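You operate a simulated robot arm through the tools that you are given. There is no shell and no other tool. Be economical: measure what you need, move in short steps, check, and stop when the job is done.

You run a simulated robot arm. Do the job below in one go: nothing can be reset, and whatever is moved stays where it is left.

## Task
Press the liner home in the blue-banded nozzle and put it in slot 1 of the blue tray.
Fine: into the nest, slide in, lever down; pull the slide out again.

It is judged by the outcome, as a careful person would: the job done as asked, and still so three seconds after it is handed in. It fails if anything else is knocked over, pushed out of place, dropped, spilled or broken.

## Robot
A 7-joint arm with a two-finger parallel gripper, fixed in place. Base frame: the origin is at the foot of the arm, x ahead of it, y to its left, z up; the work surface is at about z = 850. Readings come in mm, degrees, newtons and seconds.
With the tool pointing down near the work surface it reaches from about 240 to 680 mm from the base axis. Its first joint turns from -66.0 to 66.0 degrees. Payload 2.4 kg.
The tool frame sits at the grasp point between the pads (the TCP): z along the fingers, y along the line on which they close. The tips reach 30 mm beyond it. The gripper opens to 94 mm. The fingers are 28 mm wide and 10 mm thick; the gripper's body (50 by 96 mm) begins 55 mm behind the TCP.
Orientation is that of the tool frame in the base frame, as [roll, pitch, yaw] about the fixed x, y, z axes, in that order (R = Rz(yaw) Ry(pitch) Rx(roll)). With the fingers straight down and closing along the base's y, the tool's x points along the base's -x, its y along +y and its z along -z.

## Interface
- The arm moves only by the tool servo_tool. Its argument "commands" is a list of rows, each a list of 3 entries, a list of its own where there are three numbers: the turn, a rotation vector about the base's x, y, z in degrees, then the shift along the base's x, y, z in m, then the finger opening in m, from 0 to 0.094. In form: [[[wx, wy, wz], [x, y, z], grip], ...]. A call has 1 to 20 rows; each row is the pose to reach, as a shift and turn from the pose commanded when the call began. A row lasts 0.2 s, in which the tool goes at most 50 mm and 8.6 degrees; a call with a longer step from one row to the next is refused whole, and so is a gripper value outside its range. Where a pose cannot be reached the arm comes as near as it can. A force on the tool above 60 N (or 10 N above the force at the start of the call, whichever is more), or a blocked arm, ends the call early, and 0.2 s more pass. Each finger travels about 153 mm/s and halts on what it meets, pressing with about 28 N; the grip force reading is that of the motor and also rises with nothing between the fingers. The clock runs only during rows and for 0.2 s after the last one: add rows that repeat a pose to give the fingers time. The reply holds the time, the measured pose of the TCP, the force on the tool along the base axes, the opening and the grip force, in the units named above and with some noise, and new pictures: "show" is both (left out), scene, wrist or none.
- Cameras (640 x 400 px; columns grow to the right, rows downward): "scene" is fixed at [50.7, 481.8, 1455]; the picture's right is [-0.65, -0.76, 0.00], its down [-0.35, 0.30, -0.89] and it looks along [0.68, -0.57, -0.46] (base axes); focal length 314 px, centre (320, 200). "wrist" rides on the gripper at [76, 14, -102] in the tool frame; the picture's right is [-0.18, 0.98, 0.00], its down [-0.75, -0.14, -0.64] and it looks along [-0.63, -0.12, 0.77] (tool axes); focal length 243 px, centre (320, 200). There is no depth. A picture from a camera that has moved, and an enlarged one, comes with that camera's place and axes in the base frame and with its lens.
- inspect(camera, box): a new picture of the part [left, top, right, bottom] of that camera's present view, enlarged. No time passes.
- close_job(): hands the job in; it is judged then, once.

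Go step by step. Nothing tells you positions but the pictures and the camera data: compare them with the known pose of the tool, close in by small moves and look again before you grip or let go. The budget is 120 turns and 170 pictures, counting those below and the enlarged ones. Unless the task says otherwise, let go and move clear before handing in, and close with one line.

The tools are called after ">>>" as a command line: name --argument value ..., lists and objects as JSON in quotes. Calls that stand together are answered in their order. servo_tool: Moves the arm, as the interface text tells. Its arguments: {"type":"object","properties":{"commands":{"type":"array"},"show":{"type":"string","enum":["both","scene","wrist","none"]}},"required":["commands"]} The other tools are called the same way: inspect (camera, box) takes an enlarged picture of a part of a camera's view; close_job () hands the job in.

At the start:

```text
time: 0.0
ee_pos: [430.8, -4.3, 1287.4]
tcp_rot: [180.0, 0.0, 180.0]
contact_force: [-0.6, -0.2, 0.5]
opening: 94.0
gripper_force: 0.1
```

scene: 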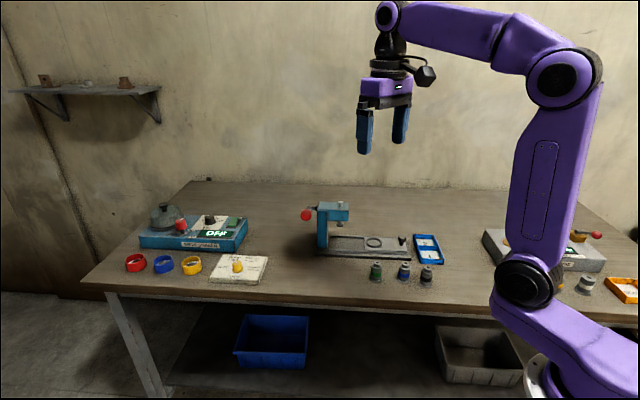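
wrist: 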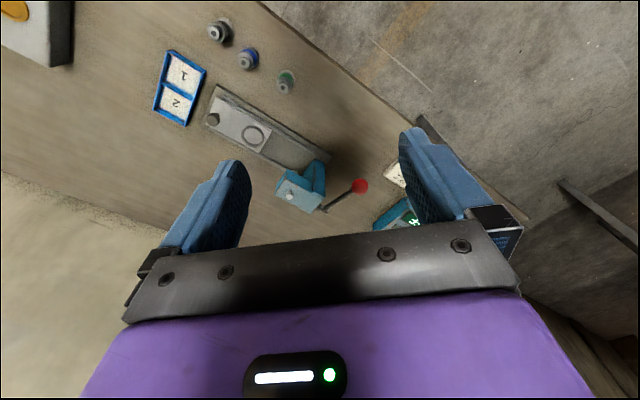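

I see a press with a slide and red-knobbed lever, three nozzles (green, blue, grey/black band) near the table edge, and a blue tray with slots 1 and 2. First I look closer.

>>> inspect --camera "scene" --box '[290, 190, 460, 296]'

>>> inspect --camera "wrist" --box '[140, 0, 380, 230]'

```text
3.76 times, centred on (375, 243) of scene
camera zoom: at [50.7, 481.8, 1455.0], right [-0.65, -0.76, 0.0], down [-0.35, 0.3, -0.89], along [0.68, -0.57, -0.46], focal length 1183 px, centre (113, 38)
```

zoom: 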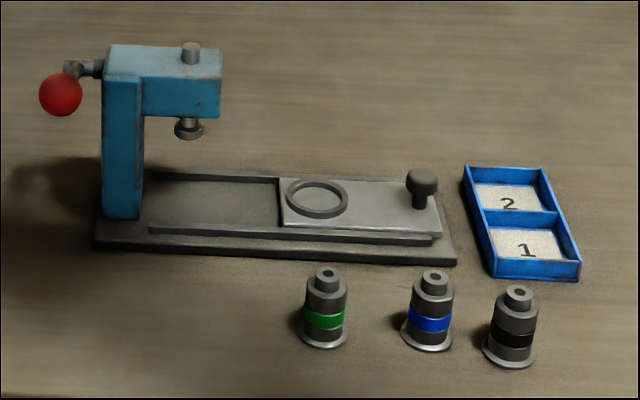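

```text
1.74 times, centred on (260, 115) of wrist
camera zoom: at [355.0, 10.5, 1389.3], right [0.18, 0.98, 0.0], down [0.75, -0.14, 0.64], along [0.63, -0.12, -0.77], focal length 422 px, centre (424, 348)
```

zoom: 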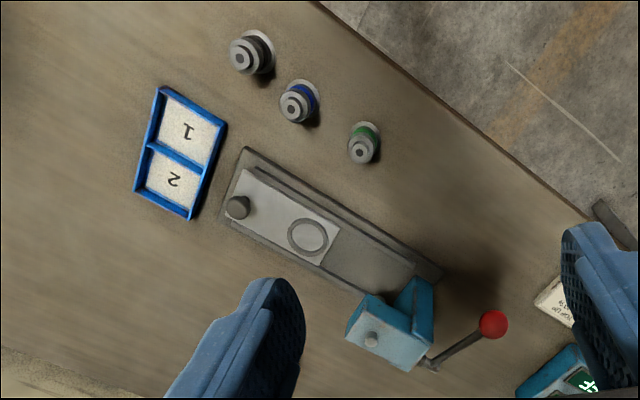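

The blue nozzle is at roughly (418,-131), nest at (570,-184), slide knob at (512,-246), lever knob at (646,33,1010), slot 1 at (433,-284). I move above the blue nozzle, turned about 45° so the fingers close across the row.

>>> servo_tool --commands '[[[0, 0, 6], [-0.002, -0.016, -0.03], 0.094], [[0, 0, 12], [-0.004, -0.032, -0.06], 0.094], [[0, 0, 18], [-0.006, -0.048, -0.09], 0.094], [[0, 0, 24], [-0.008, -0.064, -0.12], 0.094], [[0, 0, 30], [-0.01, -0.08, -0.15], 0.094], [[0, 0, 36], [-0.012, -0.096, -0.18], 0.094], [[0, 0, 41], [-0.013, -0.112, -0.22], 0.094], [[0, 0, 45], [-0.013, -0.127, -0.26], 0.08], [[0, 0, 45], [-0.013, -0.127, -0.28], 0.07], [[0, 0, 45], [-0.013, -0.127, -0.28], 0.07]]'

```text
time: 2.2
ee_pos: [417.5, -130.7, 1006.8]
tcp_rot: [179.9, 0.0, -134.9]
contact_force: [-0.5, 0.2, 0.0]
opening: 69.9
gripper_force: 0.0
camera wrist: at [353.7, -174.1, 1109.4], right [-0.57, 0.82, 0.0], down [0.63, 0.43, 0.64], along [0.53, 0.36, -0.77], focal length 243 px, centre (320, 200)
```

scene: 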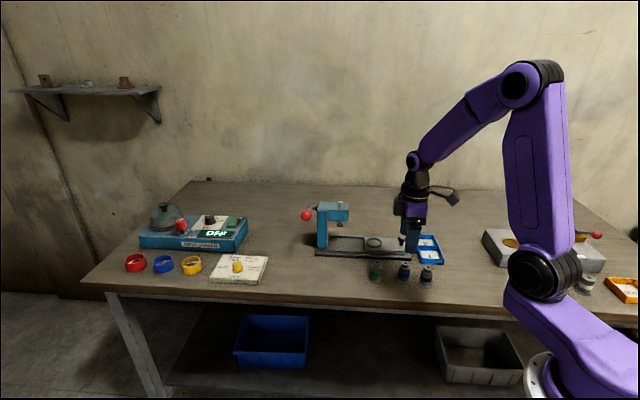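
wrist: 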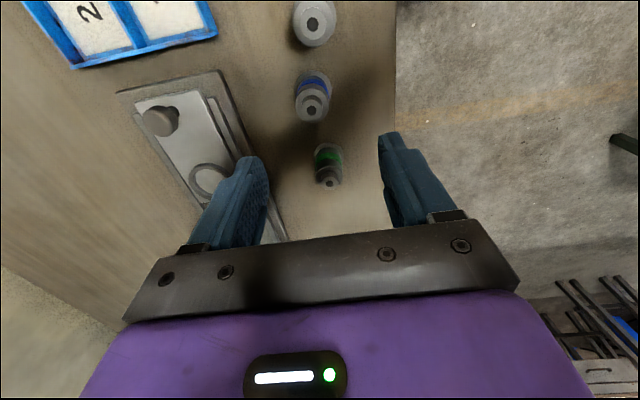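

The blue nozzle shows just off from below the tool. I enlarge to measure it better.

>>> inspect --camera "wrist" --box '[250, 50, 370, 200]'

>>> inspect --camera "scene" --box '[360, 240, 450, 296]'

```text
2.67 times, centred on (310, 125) of wrist
camera zoom: at [353.7, -174.1, 1109.4], right [-0.57, 0.82, 0.0], down [0.63, 0.43, 0.64], along [0.53, 0.36, -0.77], focal length 647 px, centre (347, 400)
```

zoom: 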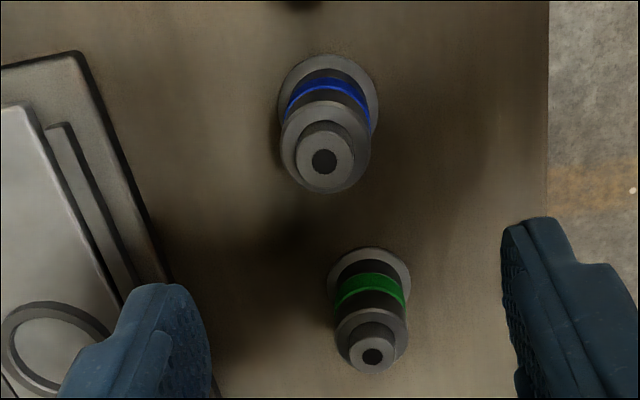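

```text
7.11 times, centred on (405, 268) of scene
camera zoom: at [50.7, 481.8, 1455.0], right [-0.65, -0.76, 0.0], down [-0.35, 0.3, -0.89], along [0.68, -0.57, -0.46], focal length 2235 px, centre (-284, -284)
```

zoom: 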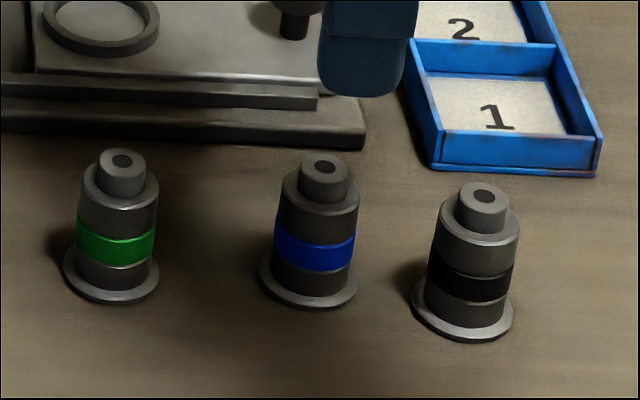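

Wrist view puts the blue nozzle at about (418,-138.5), 52 mm tall. I centre above it and come lower to check.

>>> servo_tool --commands '[[[0, 0, 0], [0.0005, -0.008, -0.02], 0.07], [[0, 0, 0], [0.0005, -0.008, -0.05], 0.07], [[0, 0, 0], [0.0005, -0.008, -0.055], 0.07]]'

```text
time: 3.0
ee_pos: [418.0, -138.2, 951.0]
tcp_rot: [-180.0, 0.0, -135.1]
contact_force: [0.2, 0.0, -0.1]
opening: 69.9
gripper_force: 0.1
camera wrist: at [354.6, -182.8, 1054.0], right [-0.56, 0.83, 0.0], down [0.63, 0.43, 0.64], along [0.53, 0.36, -0.77], focal length 243 px, centre (320, 200)
```

scene: 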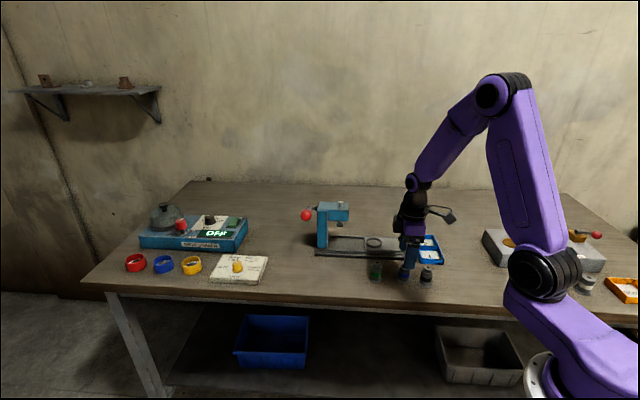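
wrist: 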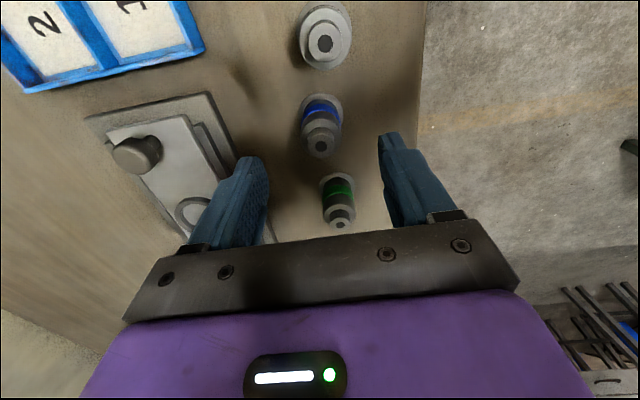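

It lies centred between the fingers. I go down to z = 894 and close.

>>> servo_tool --commands '[[[0, 0, 0], [0.0005, 0, -0.02], 0.07], [[0, 0, 0], [0.0005, 0, -0.04], 0.07], [[0, 0, 0], [0.0005, 0, -0.057], 0.07], [[0, 0, 0], [0.0005, 0, -0.057], 0.05], [[0, 0, 0], [0.0005, 0, -0.057], 0.035], [[0, 0, 0], [0.0005, 0, -0.057], 0.02], [[0, 0, 0], [0.0005, 0, -0.057], 0.02]]'

```text
time: 4.6
ee_pos: [418.2, -138.9, 894.6]
tcp_rot: [179.9, 0.0, -135.0]
contact_force: [-0.2, 0.1, 0.0]
opening: 29.4
gripper_force: 28.7
camera wrist: at [354.9, -183.1, 997.1], right [-0.56, 0.83, 0.0], down [0.63, 0.43, 0.64], along [0.53, 0.36, -0.77], focal length 243 px, centre (320, 200)
```

scene: 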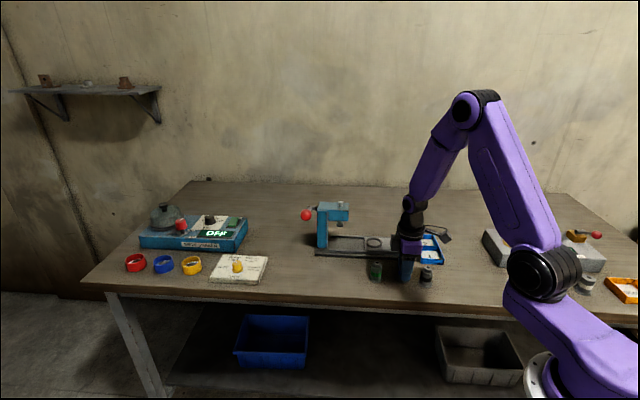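
wrist: 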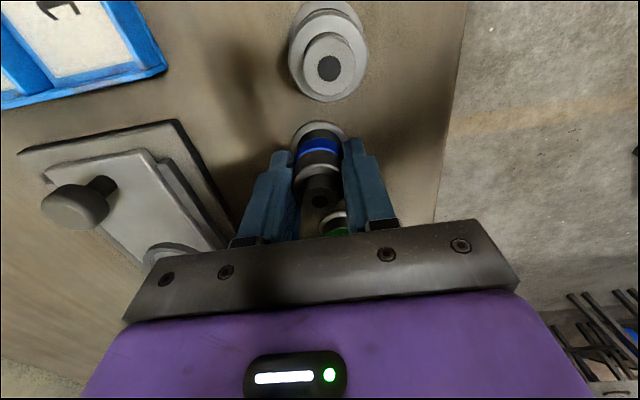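

The nozzle is held (29.4 mm). I lift it and go beside the nest so that the nest can be measured before placing.

>>> servo_tool --commands '[[[0, 0, 0], [0, 0, 0.03], 0.02], [[0, 0, 0], [0, 0, 0.07], 0.02], [[0, 0, 0], [0.02, 0.0, 0.1], 0.02], [[0, 0, 0], [0.06, 0.0, 0.1], 0.02], [[0, 0, 0], [0.1, 0.0, 0.1], 0.02], [[0, 0, 0], [0.1, 0.0, 0.1], 0.02]]'

>>> inspect --camera "wrist" --box '[60, 60, 380, 260]'

```text
time: 6.0
ee_pos: [518.2, -138.9, 993.8]
tcp_rot: [-180.0, -0.1, -135.1]
contact_force: [-0.3, 0.2, -1.8]
opening: 29.1
gripper_force: 27.8
camera wrist: at [455.7, -182.1, 1096.8], right [-0.56, 0.83, 0.0], down [0.63, 0.43, 0.64], along [0.53, 0.36, -0.77], focal length 243 px, centre (320, 200)
```

scene: 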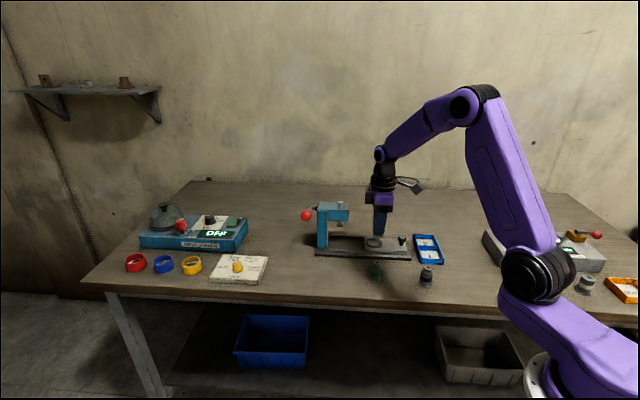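
wrist: 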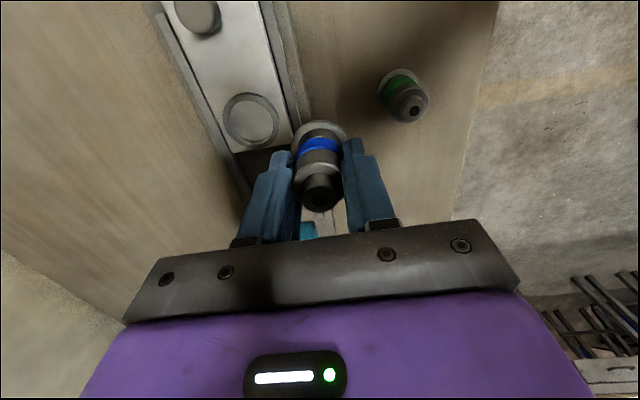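

```text
2.00 times, centred on (220, 160) of wrist
camera zoom: at [455.7, -182.1, 1096.8], right [-0.56, 0.83, 0.0], down [0.63, 0.43, 0.64], along [0.53, 0.36, -0.77], focal length 485 px, centre (520, 280)
```

zoom: 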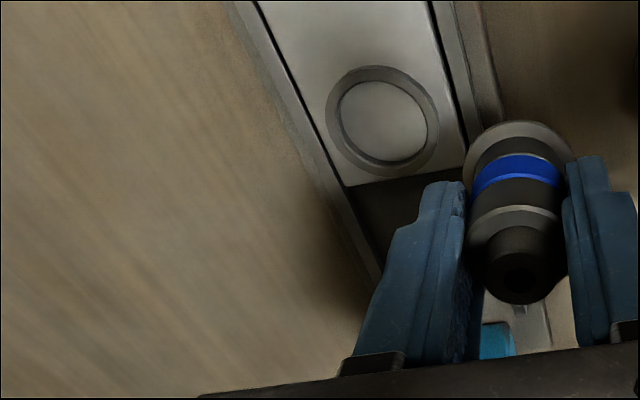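

The nest ring is at about (566.5,-186.5), ring top near z = 871. I move over it and come down to just above for a visual comparison.

>>> servo_tool --commands '[[[0, 0, 0], [0.024, -0.024, 0], 0.02], [[0, 0, 0], [0.049, -0.048, 0], 0.02], [[0, 0, 0], [0.049, -0.048, -0.03], 0.02], [[0, 0, 0], [0.049, -0.048, -0.06], 0.02], [[0, 0, 0], [0.049, -0.048, -0.06], 0.02]]'

>>> inspect --camera "wrist" --box '[240, 80, 400, 220]'

>>> inspect --camera "scene" --box '[330, 210, 420, 266]'

```text
time: 7.2
ee_pos: [567.8, -185.7, 934.0]
tcp_rot: [180.0, 0.1, -135.0]
contact_force: [-0.5, 0.2, -2.0]
opening: 29.3
gripper_force: 28.2
camera wrist: at [504.6, -230.4, 1036.7], right [-0.56, 0.83, 0.0], down [0.63, 0.43, 0.64], along [0.53, 0.36, -0.77], focal length 243 px, centre (320, 200)
```

scene: 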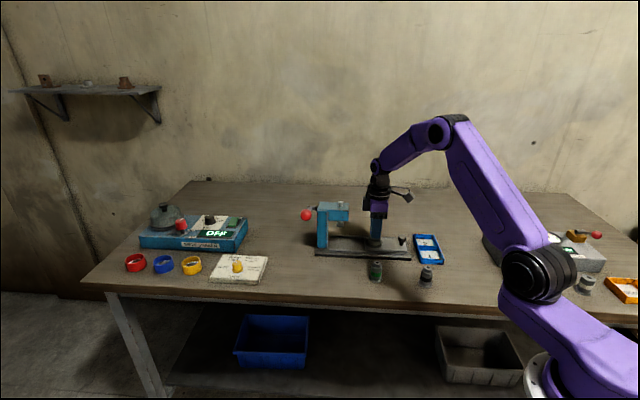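
wrist: 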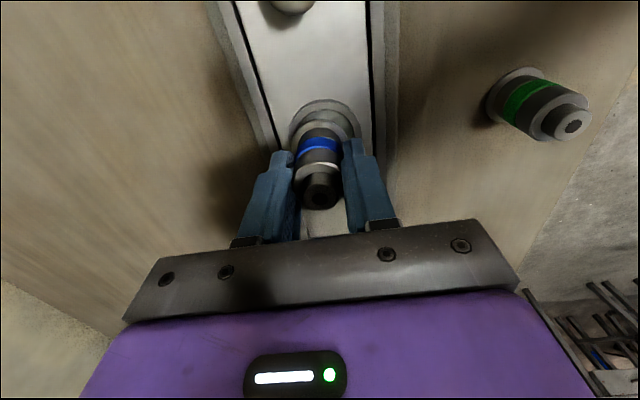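

```text
2.86 times, centred on (320, 150) of wrist
camera zoom: at [504.6, -230.4, 1036.7], right [-0.56, 0.83, 0.0], down [0.63, 0.43, 0.64], along [0.53, 0.36, -0.77], focal length 693 px, centre (320, 343)
```

zoom: 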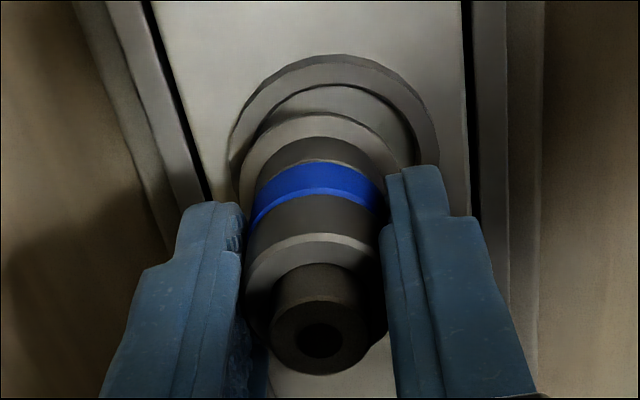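

```text
7.11 times, centred on (375, 238) of scene
camera zoom: at [50.8, 481.8, 1455.0], right [-0.65, -0.76, 0.0], down [-0.35, 0.3, -0.89], along [0.68, -0.57, -0.46], focal length 2235 px, centre (-71, -70)
```

zoom: 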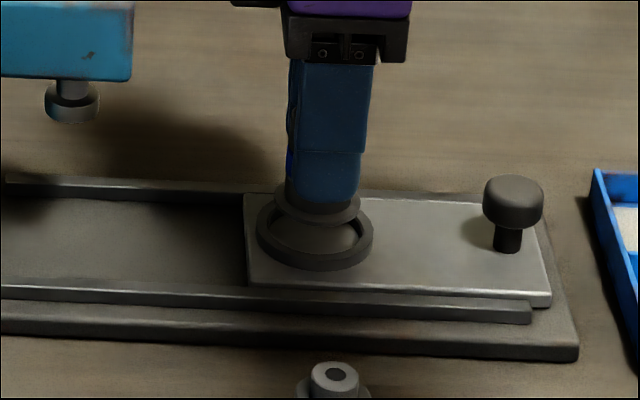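

The nozzle hangs just above the ring, about 3 mm off. I correct by (-2.7,+2.1) mm and lower to just above the ring.

>>> servo_tool --commands '[[[0, 0, 0], [-0.0027, 0.0021, 0], 0.02], [[0, 0, 0], [-0.0027, 0.0021, -0.013], 0.02], [[0, 0, 0], [-0.0027, 0.0021, -0.013], 0.02]]' --show "none"

>>> inspect --camera "wrist" --box '[240, 80, 400, 220]'

>>> inspect --camera "scene" --box '[330, 210, 420, 266]'

```text
time: 8.0
ee_pos: [565.3, -184.6, 923.1]
tcp_rot: [180.0, 0.1, -135.0]
contact_force: [0.6, 0.5, -1.6]
opening: 29.3
gripper_force: 28.2
```

```text
2.86 times, centred on (320, 150) of wrist
camera zoom: at [501.4, -228.1, 1024.3], right [-0.56, 0.83, 0.0], down [0.63, 0.43, 0.64], along [0.53, 0.36, -0.77], focal length 693 px, centre (320, 343)
```

zoom: 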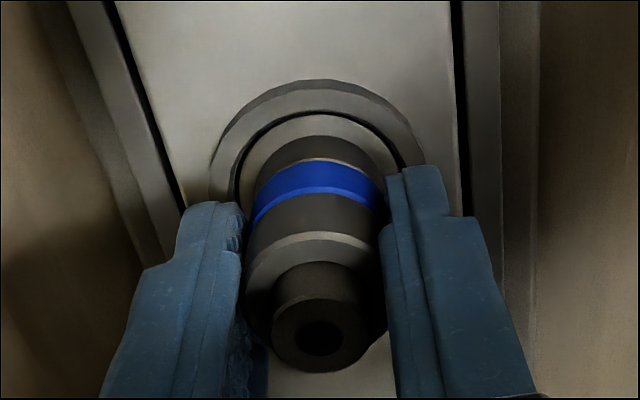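

```text
7.11 times, centred on (375, 238) of scene
camera zoom: at [50.8, 481.8, 1455.0], right [-0.65, -0.76, 0.0], down [-0.35, 0.3, -0.89], along [0.68, -0.57, -0.46], focal length 2235 px, centre (-71, -70)
```

zoom: 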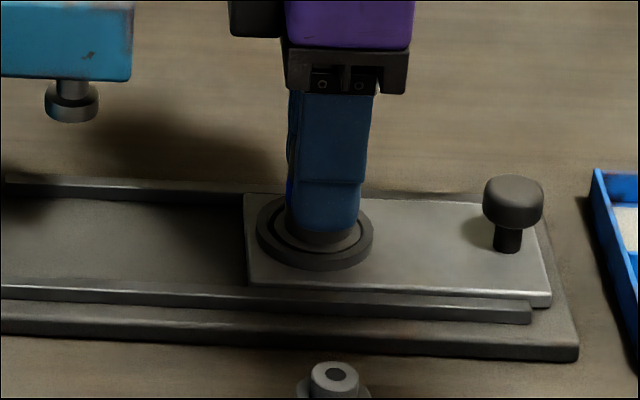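

It looks concentric with the ring. I lower in small steps and watch the force.

>>> servo_tool --commands '[[[0, 0, 0], [0, 0, -0.003], 0.02], [[0, 0, 0], [0, 0, -0.006], 0.02], [[0, 0, 0], [0, 0, -0.008], 0.02]]' --show "none"

>>> inspect --camera "wrist" --box '[240, 80, 400, 220]'

>>> inspect --camera "scene" --box '[330, 210, 420, 266]'

```text
time: 8.8
ee_pos: [566.6, -185.1, 915.6]
tcp_rot: [-179.8, 0.2, -135.0]
contact_force: [-0.5, 1.0, 22.3]
opening: 29.3
gripper_force: 27.8
```

```text
2.86 times, centred on (320, 150) of wrist
camera zoom: at [502.0, -228.1, 1017.2], right [-0.56, 0.83, 0.0], down [0.63, 0.43, 0.64], along [0.53, 0.36, -0.76], focal length 693 px, centre (320, 343)
```

zoom: 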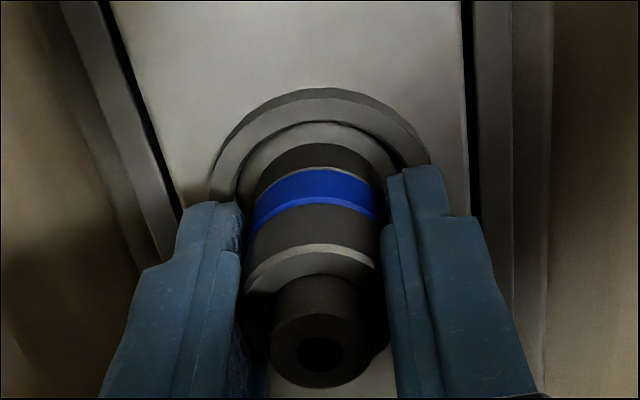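

```text
7.11 times, centred on (375, 238) of scene
camera zoom: at [50.3, 482.0, 1455.0], right [-0.65, -0.76, 0.0], down [-0.35, 0.3, -0.89], along [0.68, -0.57, -0.46], focal length 2235 px, centre (-71, -70)
```

zoom: 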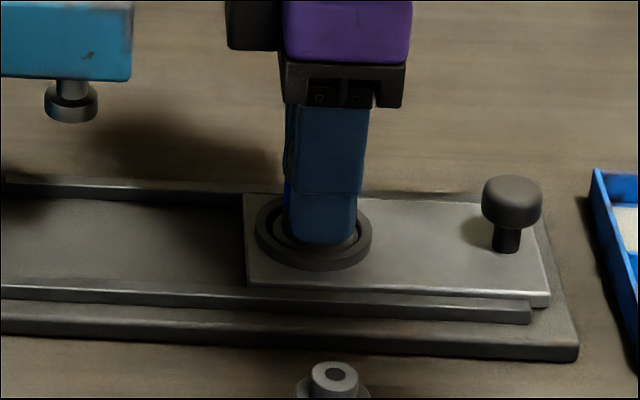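

Contact at 22 N; I need to see whether the flange is inside the ring or on its rim.

>>> inspect --camera "scene" --box '[360, 232, 390, 251]'

>>> inspect --camera "wrist" --box '[285, 100, 355, 144]'

```text
16.00 times, centred on (375, 242) of scene
camera zoom: at [50.3, 482.0, 1455.0], right [-0.65, -0.76, 0.0], down [-0.35, 0.3, -0.89], along [0.68, -0.57, -0.46], focal length 5028 px, centre (-560, -464)
```

zoom: 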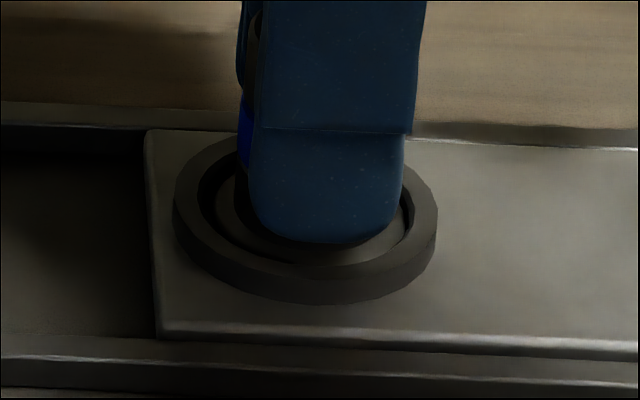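

```text
9.09 times, centred on (320, 122) of wrist
camera zoom: at [502.0, -228.1, 1017.2], right [-0.56, 0.83, 0.0], down [0.63, 0.43, 0.64], along [0.53, 0.36, -0.76], focal length 2206 px, centre (320, 909)
```

zoom: 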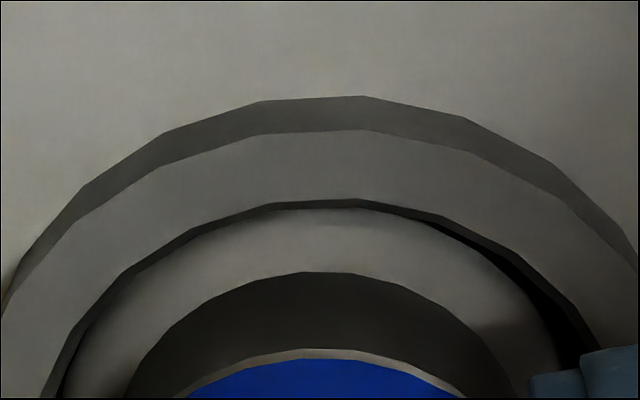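

The flange seems inside the ring, slightly to one side. I back off, shift by 1 mm, and press again lightly to compare the contact height.

>>> servo_tool --commands '[[[0, 0, 0], [0, 0, 0.002], 0.02], [[0, 0, 0], [-0.0002, 0.0011, 0.002], 0.02], [[0, 0, 0], [-0.0002, 0.0011, 0.0], 0.02], [[0, 0, 0], [-0.0002, 0.0011, 0.0], 0.02]]' --show "none"

>>> inspect --camera "wrist" --box '[285, 100, 355, 144]'

```text
time: 9.8
ee_pos: [563.0, -183.6, 913.0]
tcp_rot: [-179.9, 0.0, -135.0]
contact_force: [3.9, -4.2, 8.8]
opening: 28.8
gripper_force: 28.1
```

```text
9.09 times, centred on (320, 122) of wrist
camera zoom: at [500.6, -227.9, 1016.4], right [-0.56, 0.83, 0.0], down [0.63, 0.43, 0.64], along [0.53, 0.36, -0.77], focal length 2206 px, centre (320, 909)
```

zoom: 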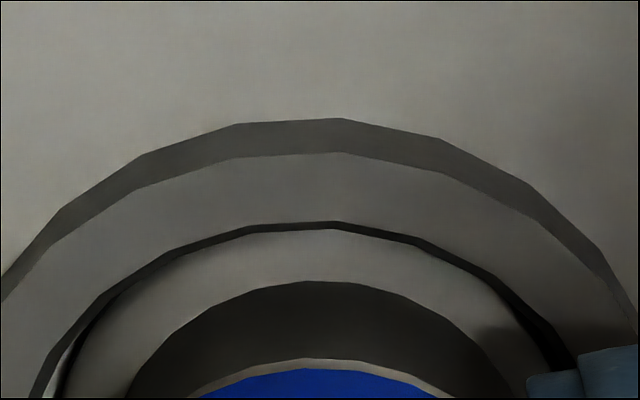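

It dropped lower and is now concentric. I press slightly further to confirm seating.

>>> servo_tool --commands '[[[0, 0, 0], [0, 0, -0.0015], 0.02], [[0, 0, 0], [0, 0, -0.0015], 0.02]]' --show "none"

>>> inspect --camera "wrist" --box '[285, 100, 355, 144]'

>>> inspect --camera "scene" --box '[360, 232, 390, 251]'

```text
time: 10.4
ee_pos: [563.1, -183.0, 913.7]
tcp_rot: [-179.8, 0.0, -134.9]
contact_force: [-0.4, -3.5, 16.0]
opening: 29.2
gripper_force: 27.9
```

```text
9.09 times, centred on (320, 122) of wrist
camera zoom: at [501.1, -227.4, 1015.3], right [-0.56, 0.83, 0.0], down [0.63, 0.43, 0.64], along [0.53, 0.36, -0.77], focal length 2206 px, centre (320, 909)
```

zoom: 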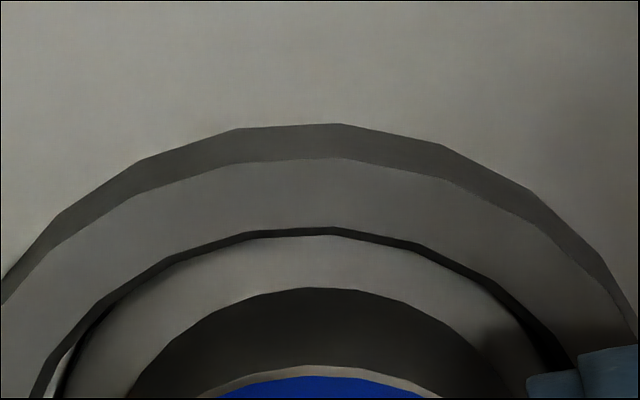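

```text
16.00 times, centred on (375, 242) of scene
camera zoom: at [50.4, 481.8, 1455.0], right [-0.65, -0.76, 0.0], down [-0.35, 0.3, -0.89], along [0.68, -0.57, -0.46], focal length 5028 px, centre (-560, -464)
```

zoom: 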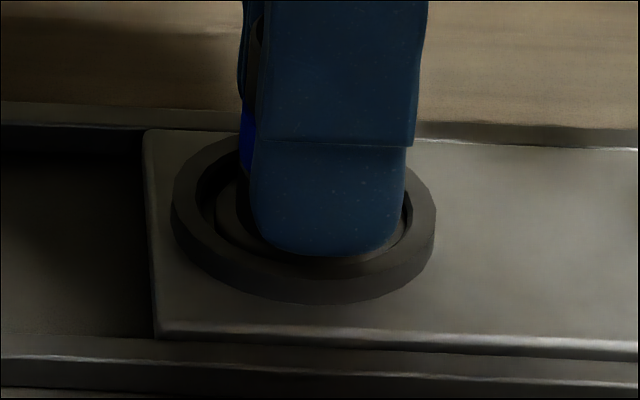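

It is inside the ring and resting. I let go and rise.

>>> servo_tool --commands '[[[0, 0, 0], [0, 0, 0.001], 0.032], [[0, 0, 0], [0, 0, 0.001], 0.05], [[0, 0, 0], [0, 0, 0.001], 0.06], [[0, 0, 0], [0, 0, 0.03], 0.06], [[0, 0, 0], [0, 0, 0.07], 0.06], [[0, 0, 0], [0, 0, 0.09], 0.06]]'

>>> inspect --camera "scene" --box '[330, 210, 420, 266]'

>>> inspect --camera "wrist" --box '[230, 60, 390, 200]'

```text
time: 11.8
ee_pos: [565.0, -185.2, 1002.7]
tcp_rot: [180.0, 0.0, -135.0]
contact_force: [0.1, 0.0, -0.4]
opening: 59.9
gripper_force: 0.0
camera wrist: at [501.4, -227.6, 1105.1], right [-0.56, 0.83, 0.0], down [0.63, 0.43, 0.64], along [0.53, 0.36, -0.77], focal length 243 px, centre (320, 200)
```

scene: 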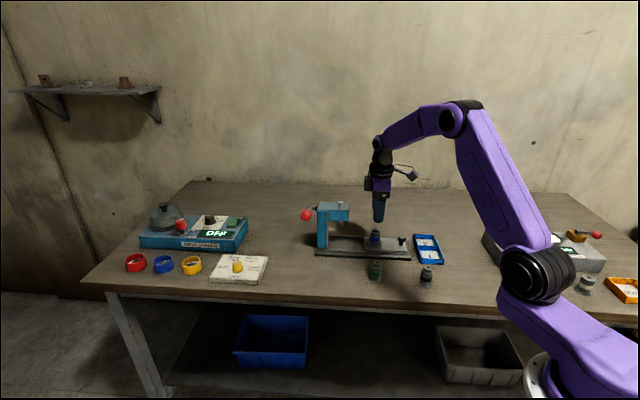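
wrist: 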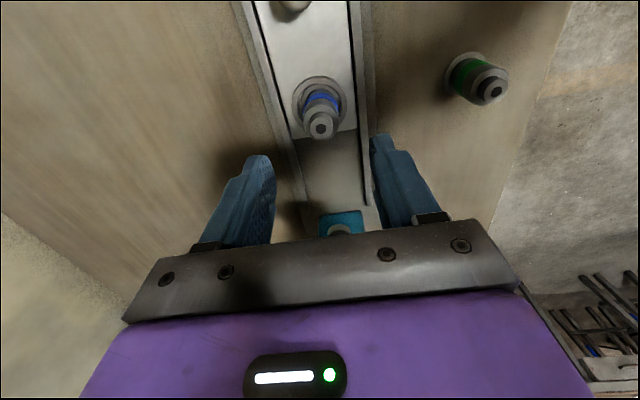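

```text
7.11 times, centred on (375, 238) of scene
camera zoom: at [50.7, 481.8, 1455.0], right [-0.65, -0.76, 0.0], down [-0.35, 0.3, -0.89], along [0.68, -0.57, -0.46], focal length 2235 px, centre (-71, -70)
```

zoom: 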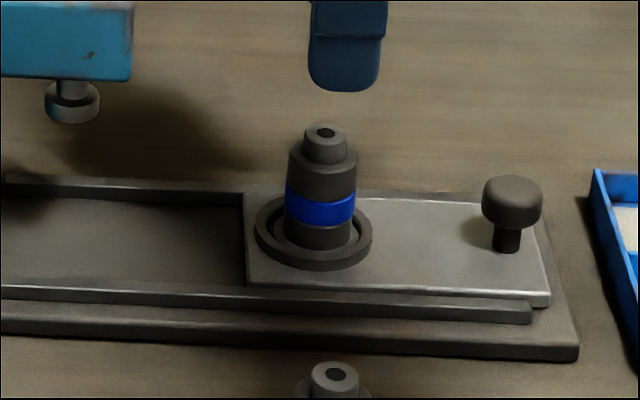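

```text
2.86 times, centred on (310, 130) of wrist
camera zoom: at [501.4, -227.6, 1105.1], right [-0.56, 0.83, 0.0], down [0.63, 0.43, 0.64], along [0.53, 0.36, -0.77], focal length 693 px, centre (349, 400)
```

zoom: 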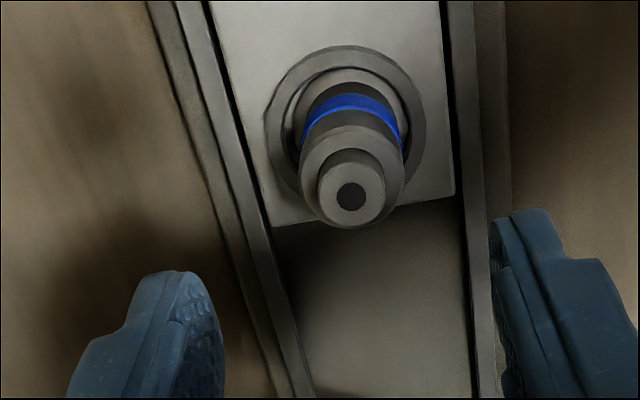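

The nozzle sits in the nest. Next I go above the slide knob, near (509,-249).

>>> servo_tool --commands '[[[0, 0, 0], [-0.028, -0.032, 0], 0.06], [[0, 0, 0], [-0.056, -0.064, 0], 0.06], [[0, 0, 0], [-0.056, -0.064, -0.03], 0.06], [[0, 0, 0], [-0.056, -0.064, -0.04], 0.06], [[0, 0, 0], [-0.056, -0.064, -0.04], 0.06]]' --show "wrist"

>>> inspect --camera "wrist" --box '[200, 40, 440, 240]'

```text
time: 13.0
ee_pos: [509.4, -248.7, 962.2]
tcp_rot: [-179.9, 0.0, -135.0]
contact_force: [0.1, 0.2, -0.1]
opening: 60.0
gripper_force: 0.1
camera wrist: at [445.2, -291.9, 1064.8], right [-0.56, 0.83, 0.0], down [0.63, 0.43, 0.64], along [0.53, 0.36, -0.77], focal length 243 px, centre (320, 200)
```

wrist: 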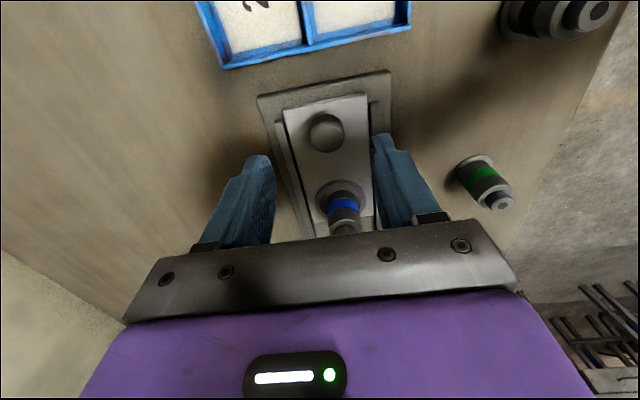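

```text
2.00 times, centred on (320, 140) of wrist
camera zoom: at [445.2, -291.9, 1064.8], right [-0.56, 0.83, 0.0], down [0.63, 0.43, 0.64], along [0.53, 0.36, -0.77], focal length 485 px, centre (320, 320)
```

zoom: 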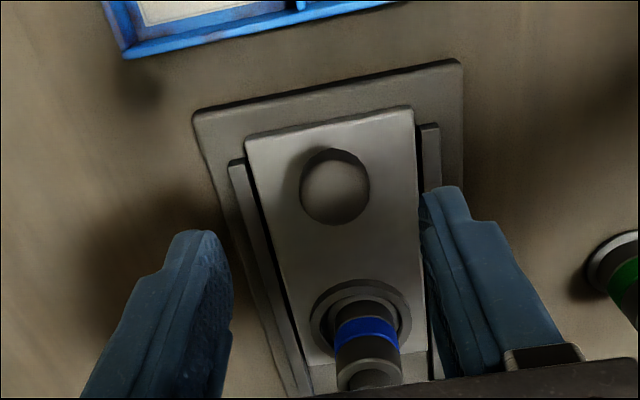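

Knob centre at about (507,-243.5). I centre, lower to z = 905 and close on it.

>>> servo_tool --commands '[[[0, 0, 0], [-0.0024, 0.005, 0], 0.06], [[0, 0, 0], [-0.0024, 0.005, -0.03], 0.06], [[0, 0, 0], [-0.0024, 0.005, -0.05], 0.06], [[0, 0, 0], [-0.0024, 0.005, -0.057], 0.06], [[0, 0, 0], [-0.0024, 0.005, -0.057], 0.04], [[0, 0, 0], [-0.0024, 0.005, -0.057], 0.025], [[0, 0, 0], [-0.0024, 0.005, -0.057], 0.015], [[0, 0, 0], [-0.0024, 0.005, -0.057], 0.015]]'

>>> inspect --camera "scene" --box '[330, 210, 420, 266]'

```text
time: 14.8
ee_pos: [506.6, -242.7, 905.3]
tcp_rot: [-180.0, 0.0, -135.0]
contact_force: [2.8, -3.0, -4.0]
opening: 25.4
gripper_force: 45.3
camera wrist: at [443.1, -286.8, 1008.2], right [-0.56, 0.83, 0.0], down [0.63, 0.43, 0.64], along [0.53, 0.36, -0.77], focal length 243 px, centre (320, 200)
```

scene: 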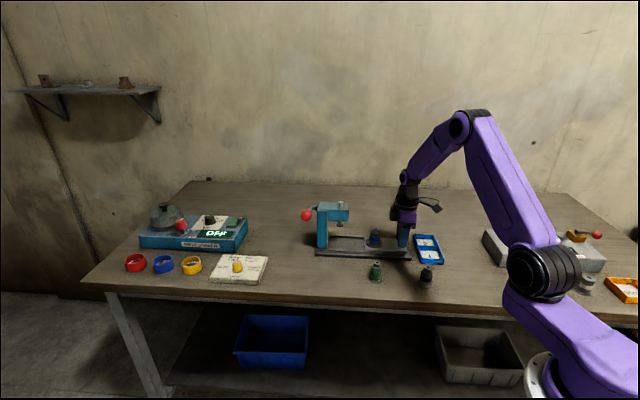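
wrist: 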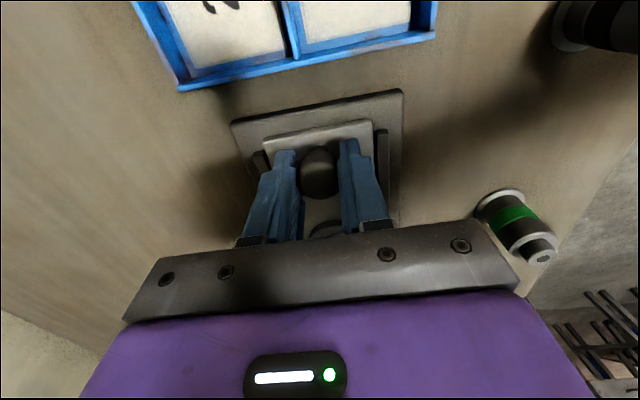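

```text
7.11 times, centred on (375, 238) of scene
camera zoom: at [50.9, 481.7, 1455.1], right [-0.65, -0.76, 0.0], down [-0.35, 0.3, -0.89], along [0.68, -0.57, -0.46], focal length 2235 px, centre (-71, -70)
```

zoom: 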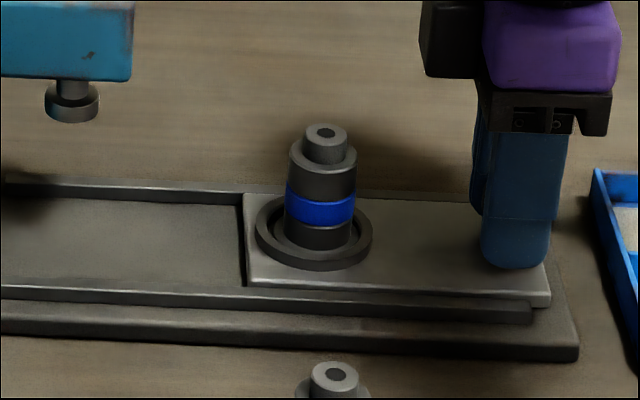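

Knob gripped. I slide it in gently along the rails, about 46°, watching side forces.

>>> servo_tool --commands '[[[0, 0, 0], [0.0035, 0.0036, 0], 0.015], [[0, 0, 0], [0.009, 0.0092, 0], 0.015], [[0, 0, 0], [0.0157, 0.0161, 0], 0.015], [[0, 0, 0], [0.0225, 0.023, 0], 0.015], [[0, 0, 0], [0.0285, 0.029, 0], 0.015], [[0, 0, 0], [0.0285, 0.029, 0], 0.015]]'

>>> inspect --camera "scene" --box '[290, 195, 420, 276]'

```text
time: 16.2
ee_pos: [533.9, -213.9, 905.1]
tcp_rot: [-179.9, 0.1, -135.1]
contact_force: [8.1, -9.6, -1.2]
opening: 25.2
gripper_force: 44.8
camera wrist: at [471.7, -257.9, 1008.1], right [-0.56, 0.83, 0.0], down [0.63, 0.43, 0.64], along [0.53, 0.36, -0.77], focal length 243 px, centre (320, 200)
```

scene: 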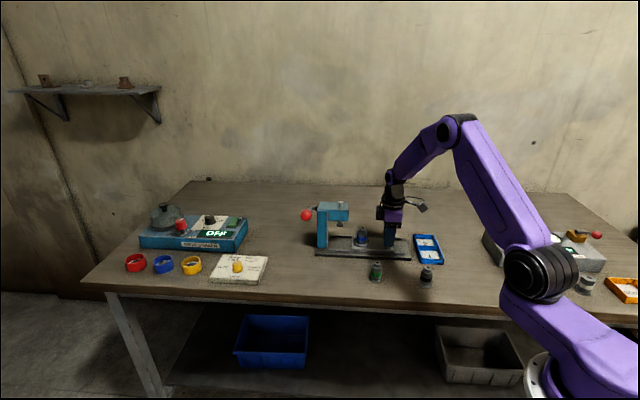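
wrist: 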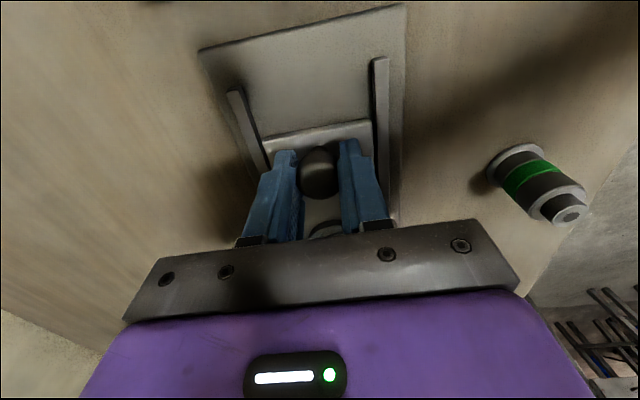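

```text
4.92 times, centred on (355, 236) of scene
camera zoom: at [51.0, 481.6, 1455.1], right [-0.65, -0.76, 0.0], down [-0.35, 0.3, -0.89], along [0.68, -0.57, -0.46], focal length 1547 px, centre (148, 25)
```

zoom: 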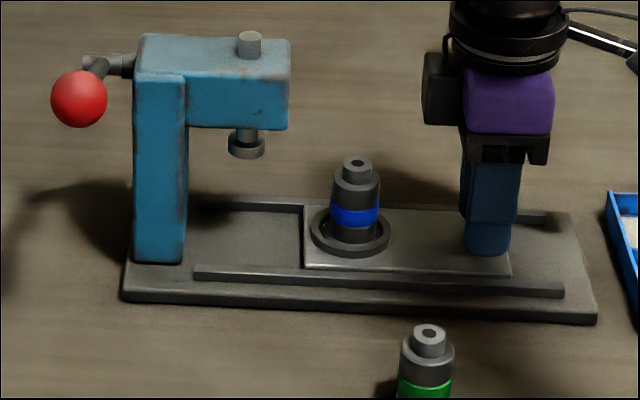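

Slides well; a slight side load suggests the rails lie nearer 44–45°. I continue 50 mm with that correction.

>>> servo_tool --commands '[[[0, 0, 0], [0.0055, 0.0045, 0], 0.015], [[0, 0, 0], [0.0125, 0.0115, 0], 0.015], [[0, 0, 0], [0.0195, 0.0185, 0], 0.015], [[0, 0, 0], [0.0265, 0.0253, 0], 0.015], [[0, 0, 0], [0.0325, 0.0312, 0], 0.015], [[0, 0, 0], [0.036, 0.0345, 0], 0.015], [[0, 0, 0], [0.036, 0.0345, 0], 0.015]]' --show "none"

>>> inspect --camera "scene" --box '[290, 195, 420, 276]'

```text
time: 17.8
ee_pos: [570.7, -177.6, 905.0]
tcp_rot: [-179.9, 0.0, -135.0]
contact_force: [2.2, -2.3, 15.0]
opening: 25.0
gripper_force: 44.7
```

```text
4.92 times, centred on (355, 236) of scene
camera zoom: at [50.5, 481.8, 1455.0], right [-0.65, -0.76, 0.0], down [-0.35, 0.3, -0.89], along [0.68, -0.57, -0.46], focal length 1547 px, centre (148, 25)
```

zoom: 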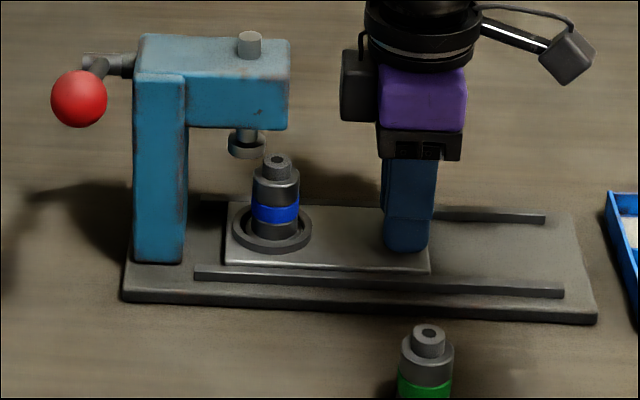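

About 16 mm remain to come under the ram. I go on slowly and watch for an end stop.

>>> servo_tool --commands '[[[0, 0, 0], [0.0035, 0.0034, 0], 0.015], [[0, 0, 0], [0.007, 0.0068, 0], 0.015], [[0, 0, 0], [0.0095, 0.0092, 0], 0.015], [[0, 0, 0], [0.0105, 0.0102, 0], 0.015], [[0, 0, 0], [0.0105, 0.0102, 0], 0.015]]' --show "none"

>>> inspect --camera "scene" --box '[290, 195, 420, 276]'

```text
time: 19.0
ee_pos: [581.3, -167.9, 905.9]
tcp_rot: [180.0, 0.0, -135.0]
contact_force: [-1.6, 2.1, 20.0]
opening: 25.1
gripper_force: 44.8
```

```text
4.92 times, centred on (355, 236) of scene
camera zoom: at [50.3, 482.0, 1455.0], right [-0.65, -0.76, 0.0], down [-0.35, 0.3, -0.89], along [0.68, -0.57, -0.46], focal length 1547 px, centre (148, 25)
```

zoom: 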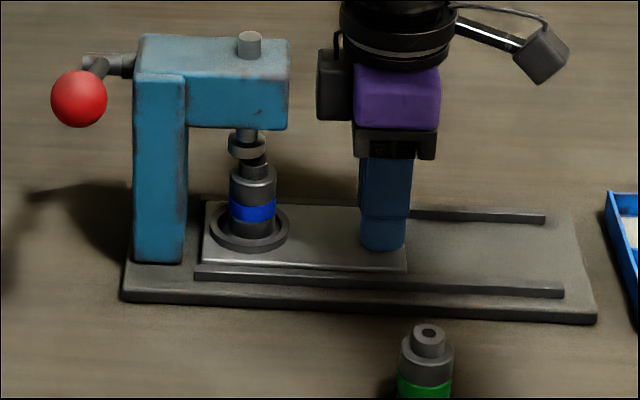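

Nearly under the ram; about 3–4 mm left. I push on in small steps.

>>> servo_tool --commands '[[[0, 0, 0], [0.001, 0.001, 0.0005], 0.015], [[0, 0, 0], [0.002, 0.002, 0.0005], 0.015], [[0, 0, 0], [0.0028, 0.0028, 0.0005], 0.015], [[0, 0, 0], [0.0028, 0.0028, 0.0005], 0.015]]' --show "none"

>>> inspect --camera "scene" --box '[320, 210, 360, 250]'

```text
time: 20.0
ee_pos: [583.0, -165.7, 904.5]
tcp_rot: [-179.9, 0.0, -135.0]
contact_force: [0.7, 1.3, 10.2]
opening: 25.2
gripper_force: 44.8
```

```text
10.00 times, centred on (340, 230) of scene
camera zoom: at [50.5, 481.9, 1455.0], right [-0.65, -0.76, 0.0], down [-0.35, 0.3, -0.89], along [0.68, -0.57, -0.46], focal length 3143 px, centre (120, -100)
```

zoom: 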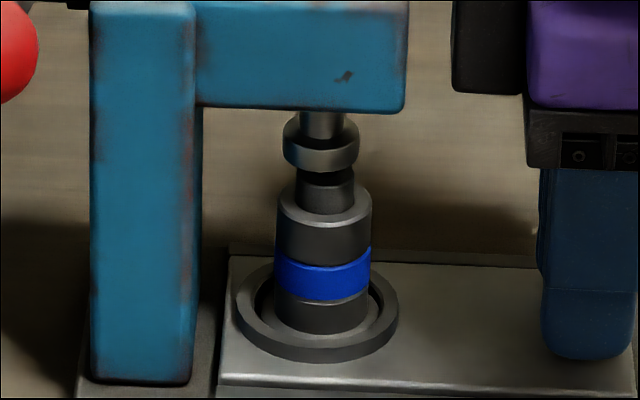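

Still about 2 mm short, no stop felt. I push a little more.

>>> servo_tool --commands '[[[0, 0, 0], [0.0008, 0.0008, 0.0], 0.015], [[0, 0, 0], [0.0016, 0.0016, 0.0], 0.015], [[0, 0, 0], [0.002, 0.002, 0.0], 0.015], [[0, 0, 0], [0.002, 0.002, 0.0], 0.015]]' --show "none"

>>> inspect --camera "scene" --box '[320, 210, 360, 250]'

```text
time: 21.0
ee_pos: [584.7, -165.5, 905.4]
tcp_rot: [179.7, -0.2, -135.1]
contact_force: [-15.8, -4.4, 11.6]
opening: 25.2
gripper_force: 44.7
```

```text
10.00 times, centred on (340, 230) of scene
camera zoom: at [50.1, 481.7, 1455.1], right [-0.65, -0.76, 0.0], down [-0.35, 0.3, -0.89], along [0.68, -0.57, -0.46], focal length 3143 px, centre (120, -100)
```

zoom: 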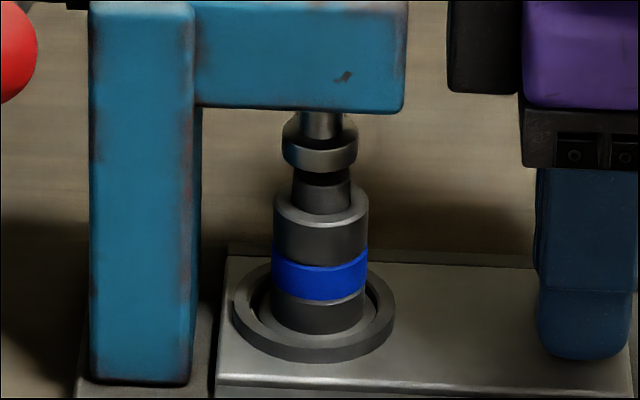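

The stop is reached and the nest is under the ram. I release the knob, rise, and look at the lever.

>>> servo_tool --commands '[[[0, 0, 0], [-0.0008, -0.0008, 0], 0.015], [[0, 0, 0], [-0.0008, -0.0008, 0], 0.04], [[0, 0, 0], [-0.0008, -0.0008, 0], 0.06], [[0, 0, 0], [-0.0008, -0.0008, 0.03], 0.06], [[0, 0, 0], [-0.0108, -0.0108, 0.07], 0.06], [[0, 0, 0], [-0.0308, -0.0308, 0.11], 0.06], [[0, 0, 0], [-0.0508, -0.0308, 0.15], 0.04], [[0, 0, 0], [-0.0508, -0.0308, 0.19], 0.02], [[0, 0, 0], [-0.0508, -0.0308, 0.19], 0.0]]'

>>> inspect --camera "scene" --box '[290, 195, 370, 255]'

>>> inspect --camera "wrist" --box '[220, 80, 520, 270]'

```text
time: 23.0
ee_pos: [534.9, -196.2, 1097.0]
tcp_rot: [180.0, 0.0, -135.0]
contact_force: [-0.6, -0.3, 0.4]
opening: 0.0
gripper_force: 27.7
camera wrist: at [471.2, -239.1, 1200.1], right [-0.56, 0.83, 0.0], down [0.63, 0.43, 0.64], along [0.53, 0.36, -0.77], focal length 243 px, centre (320, 200)
```

scene: 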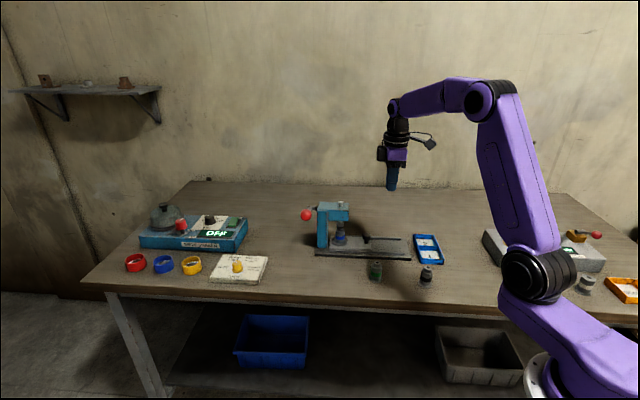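
wrist: 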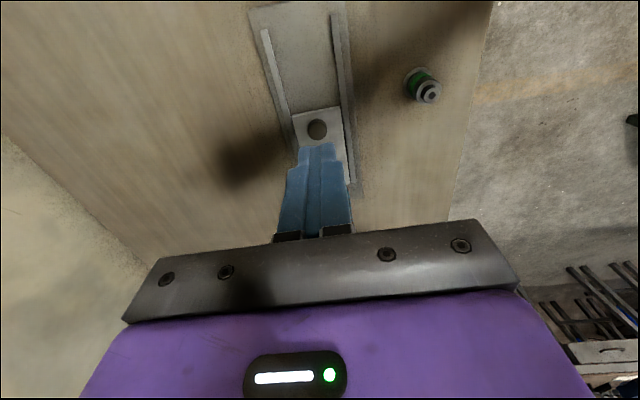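

```text
6.67 times, centred on (330, 225) of scene
camera zoom: at [50.7, 481.8, 1455.0], right [-0.65, -0.76, 0.0], down [-0.35, 0.3, -0.89], along [0.68, -0.57, -0.46], focal length 2095 px, centre (253, 33)
```

zoom: 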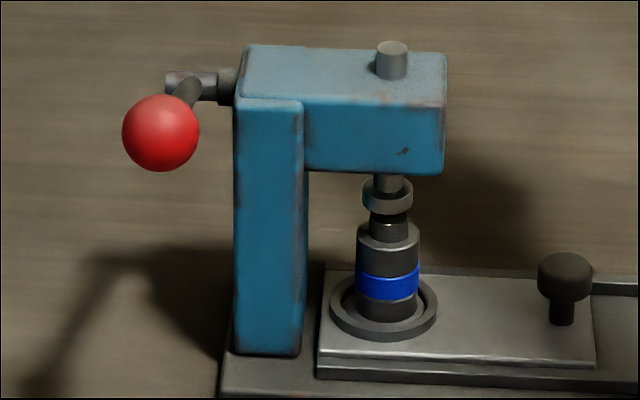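

```text
2.11 times, centred on (370, 175) of wrist
camera zoom: at [471.2, -239.1, 1200.1], right [-0.56, 0.83, 0.0], down [0.63, 0.43, 0.64], along [0.53, 0.36, -0.77], focal length 511 px, centre (215, 253)
```

zoom: 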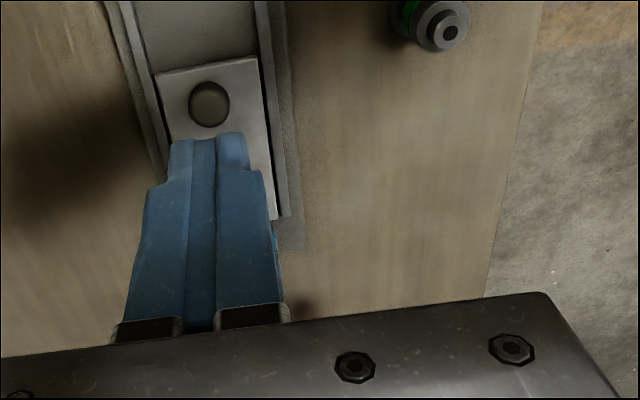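

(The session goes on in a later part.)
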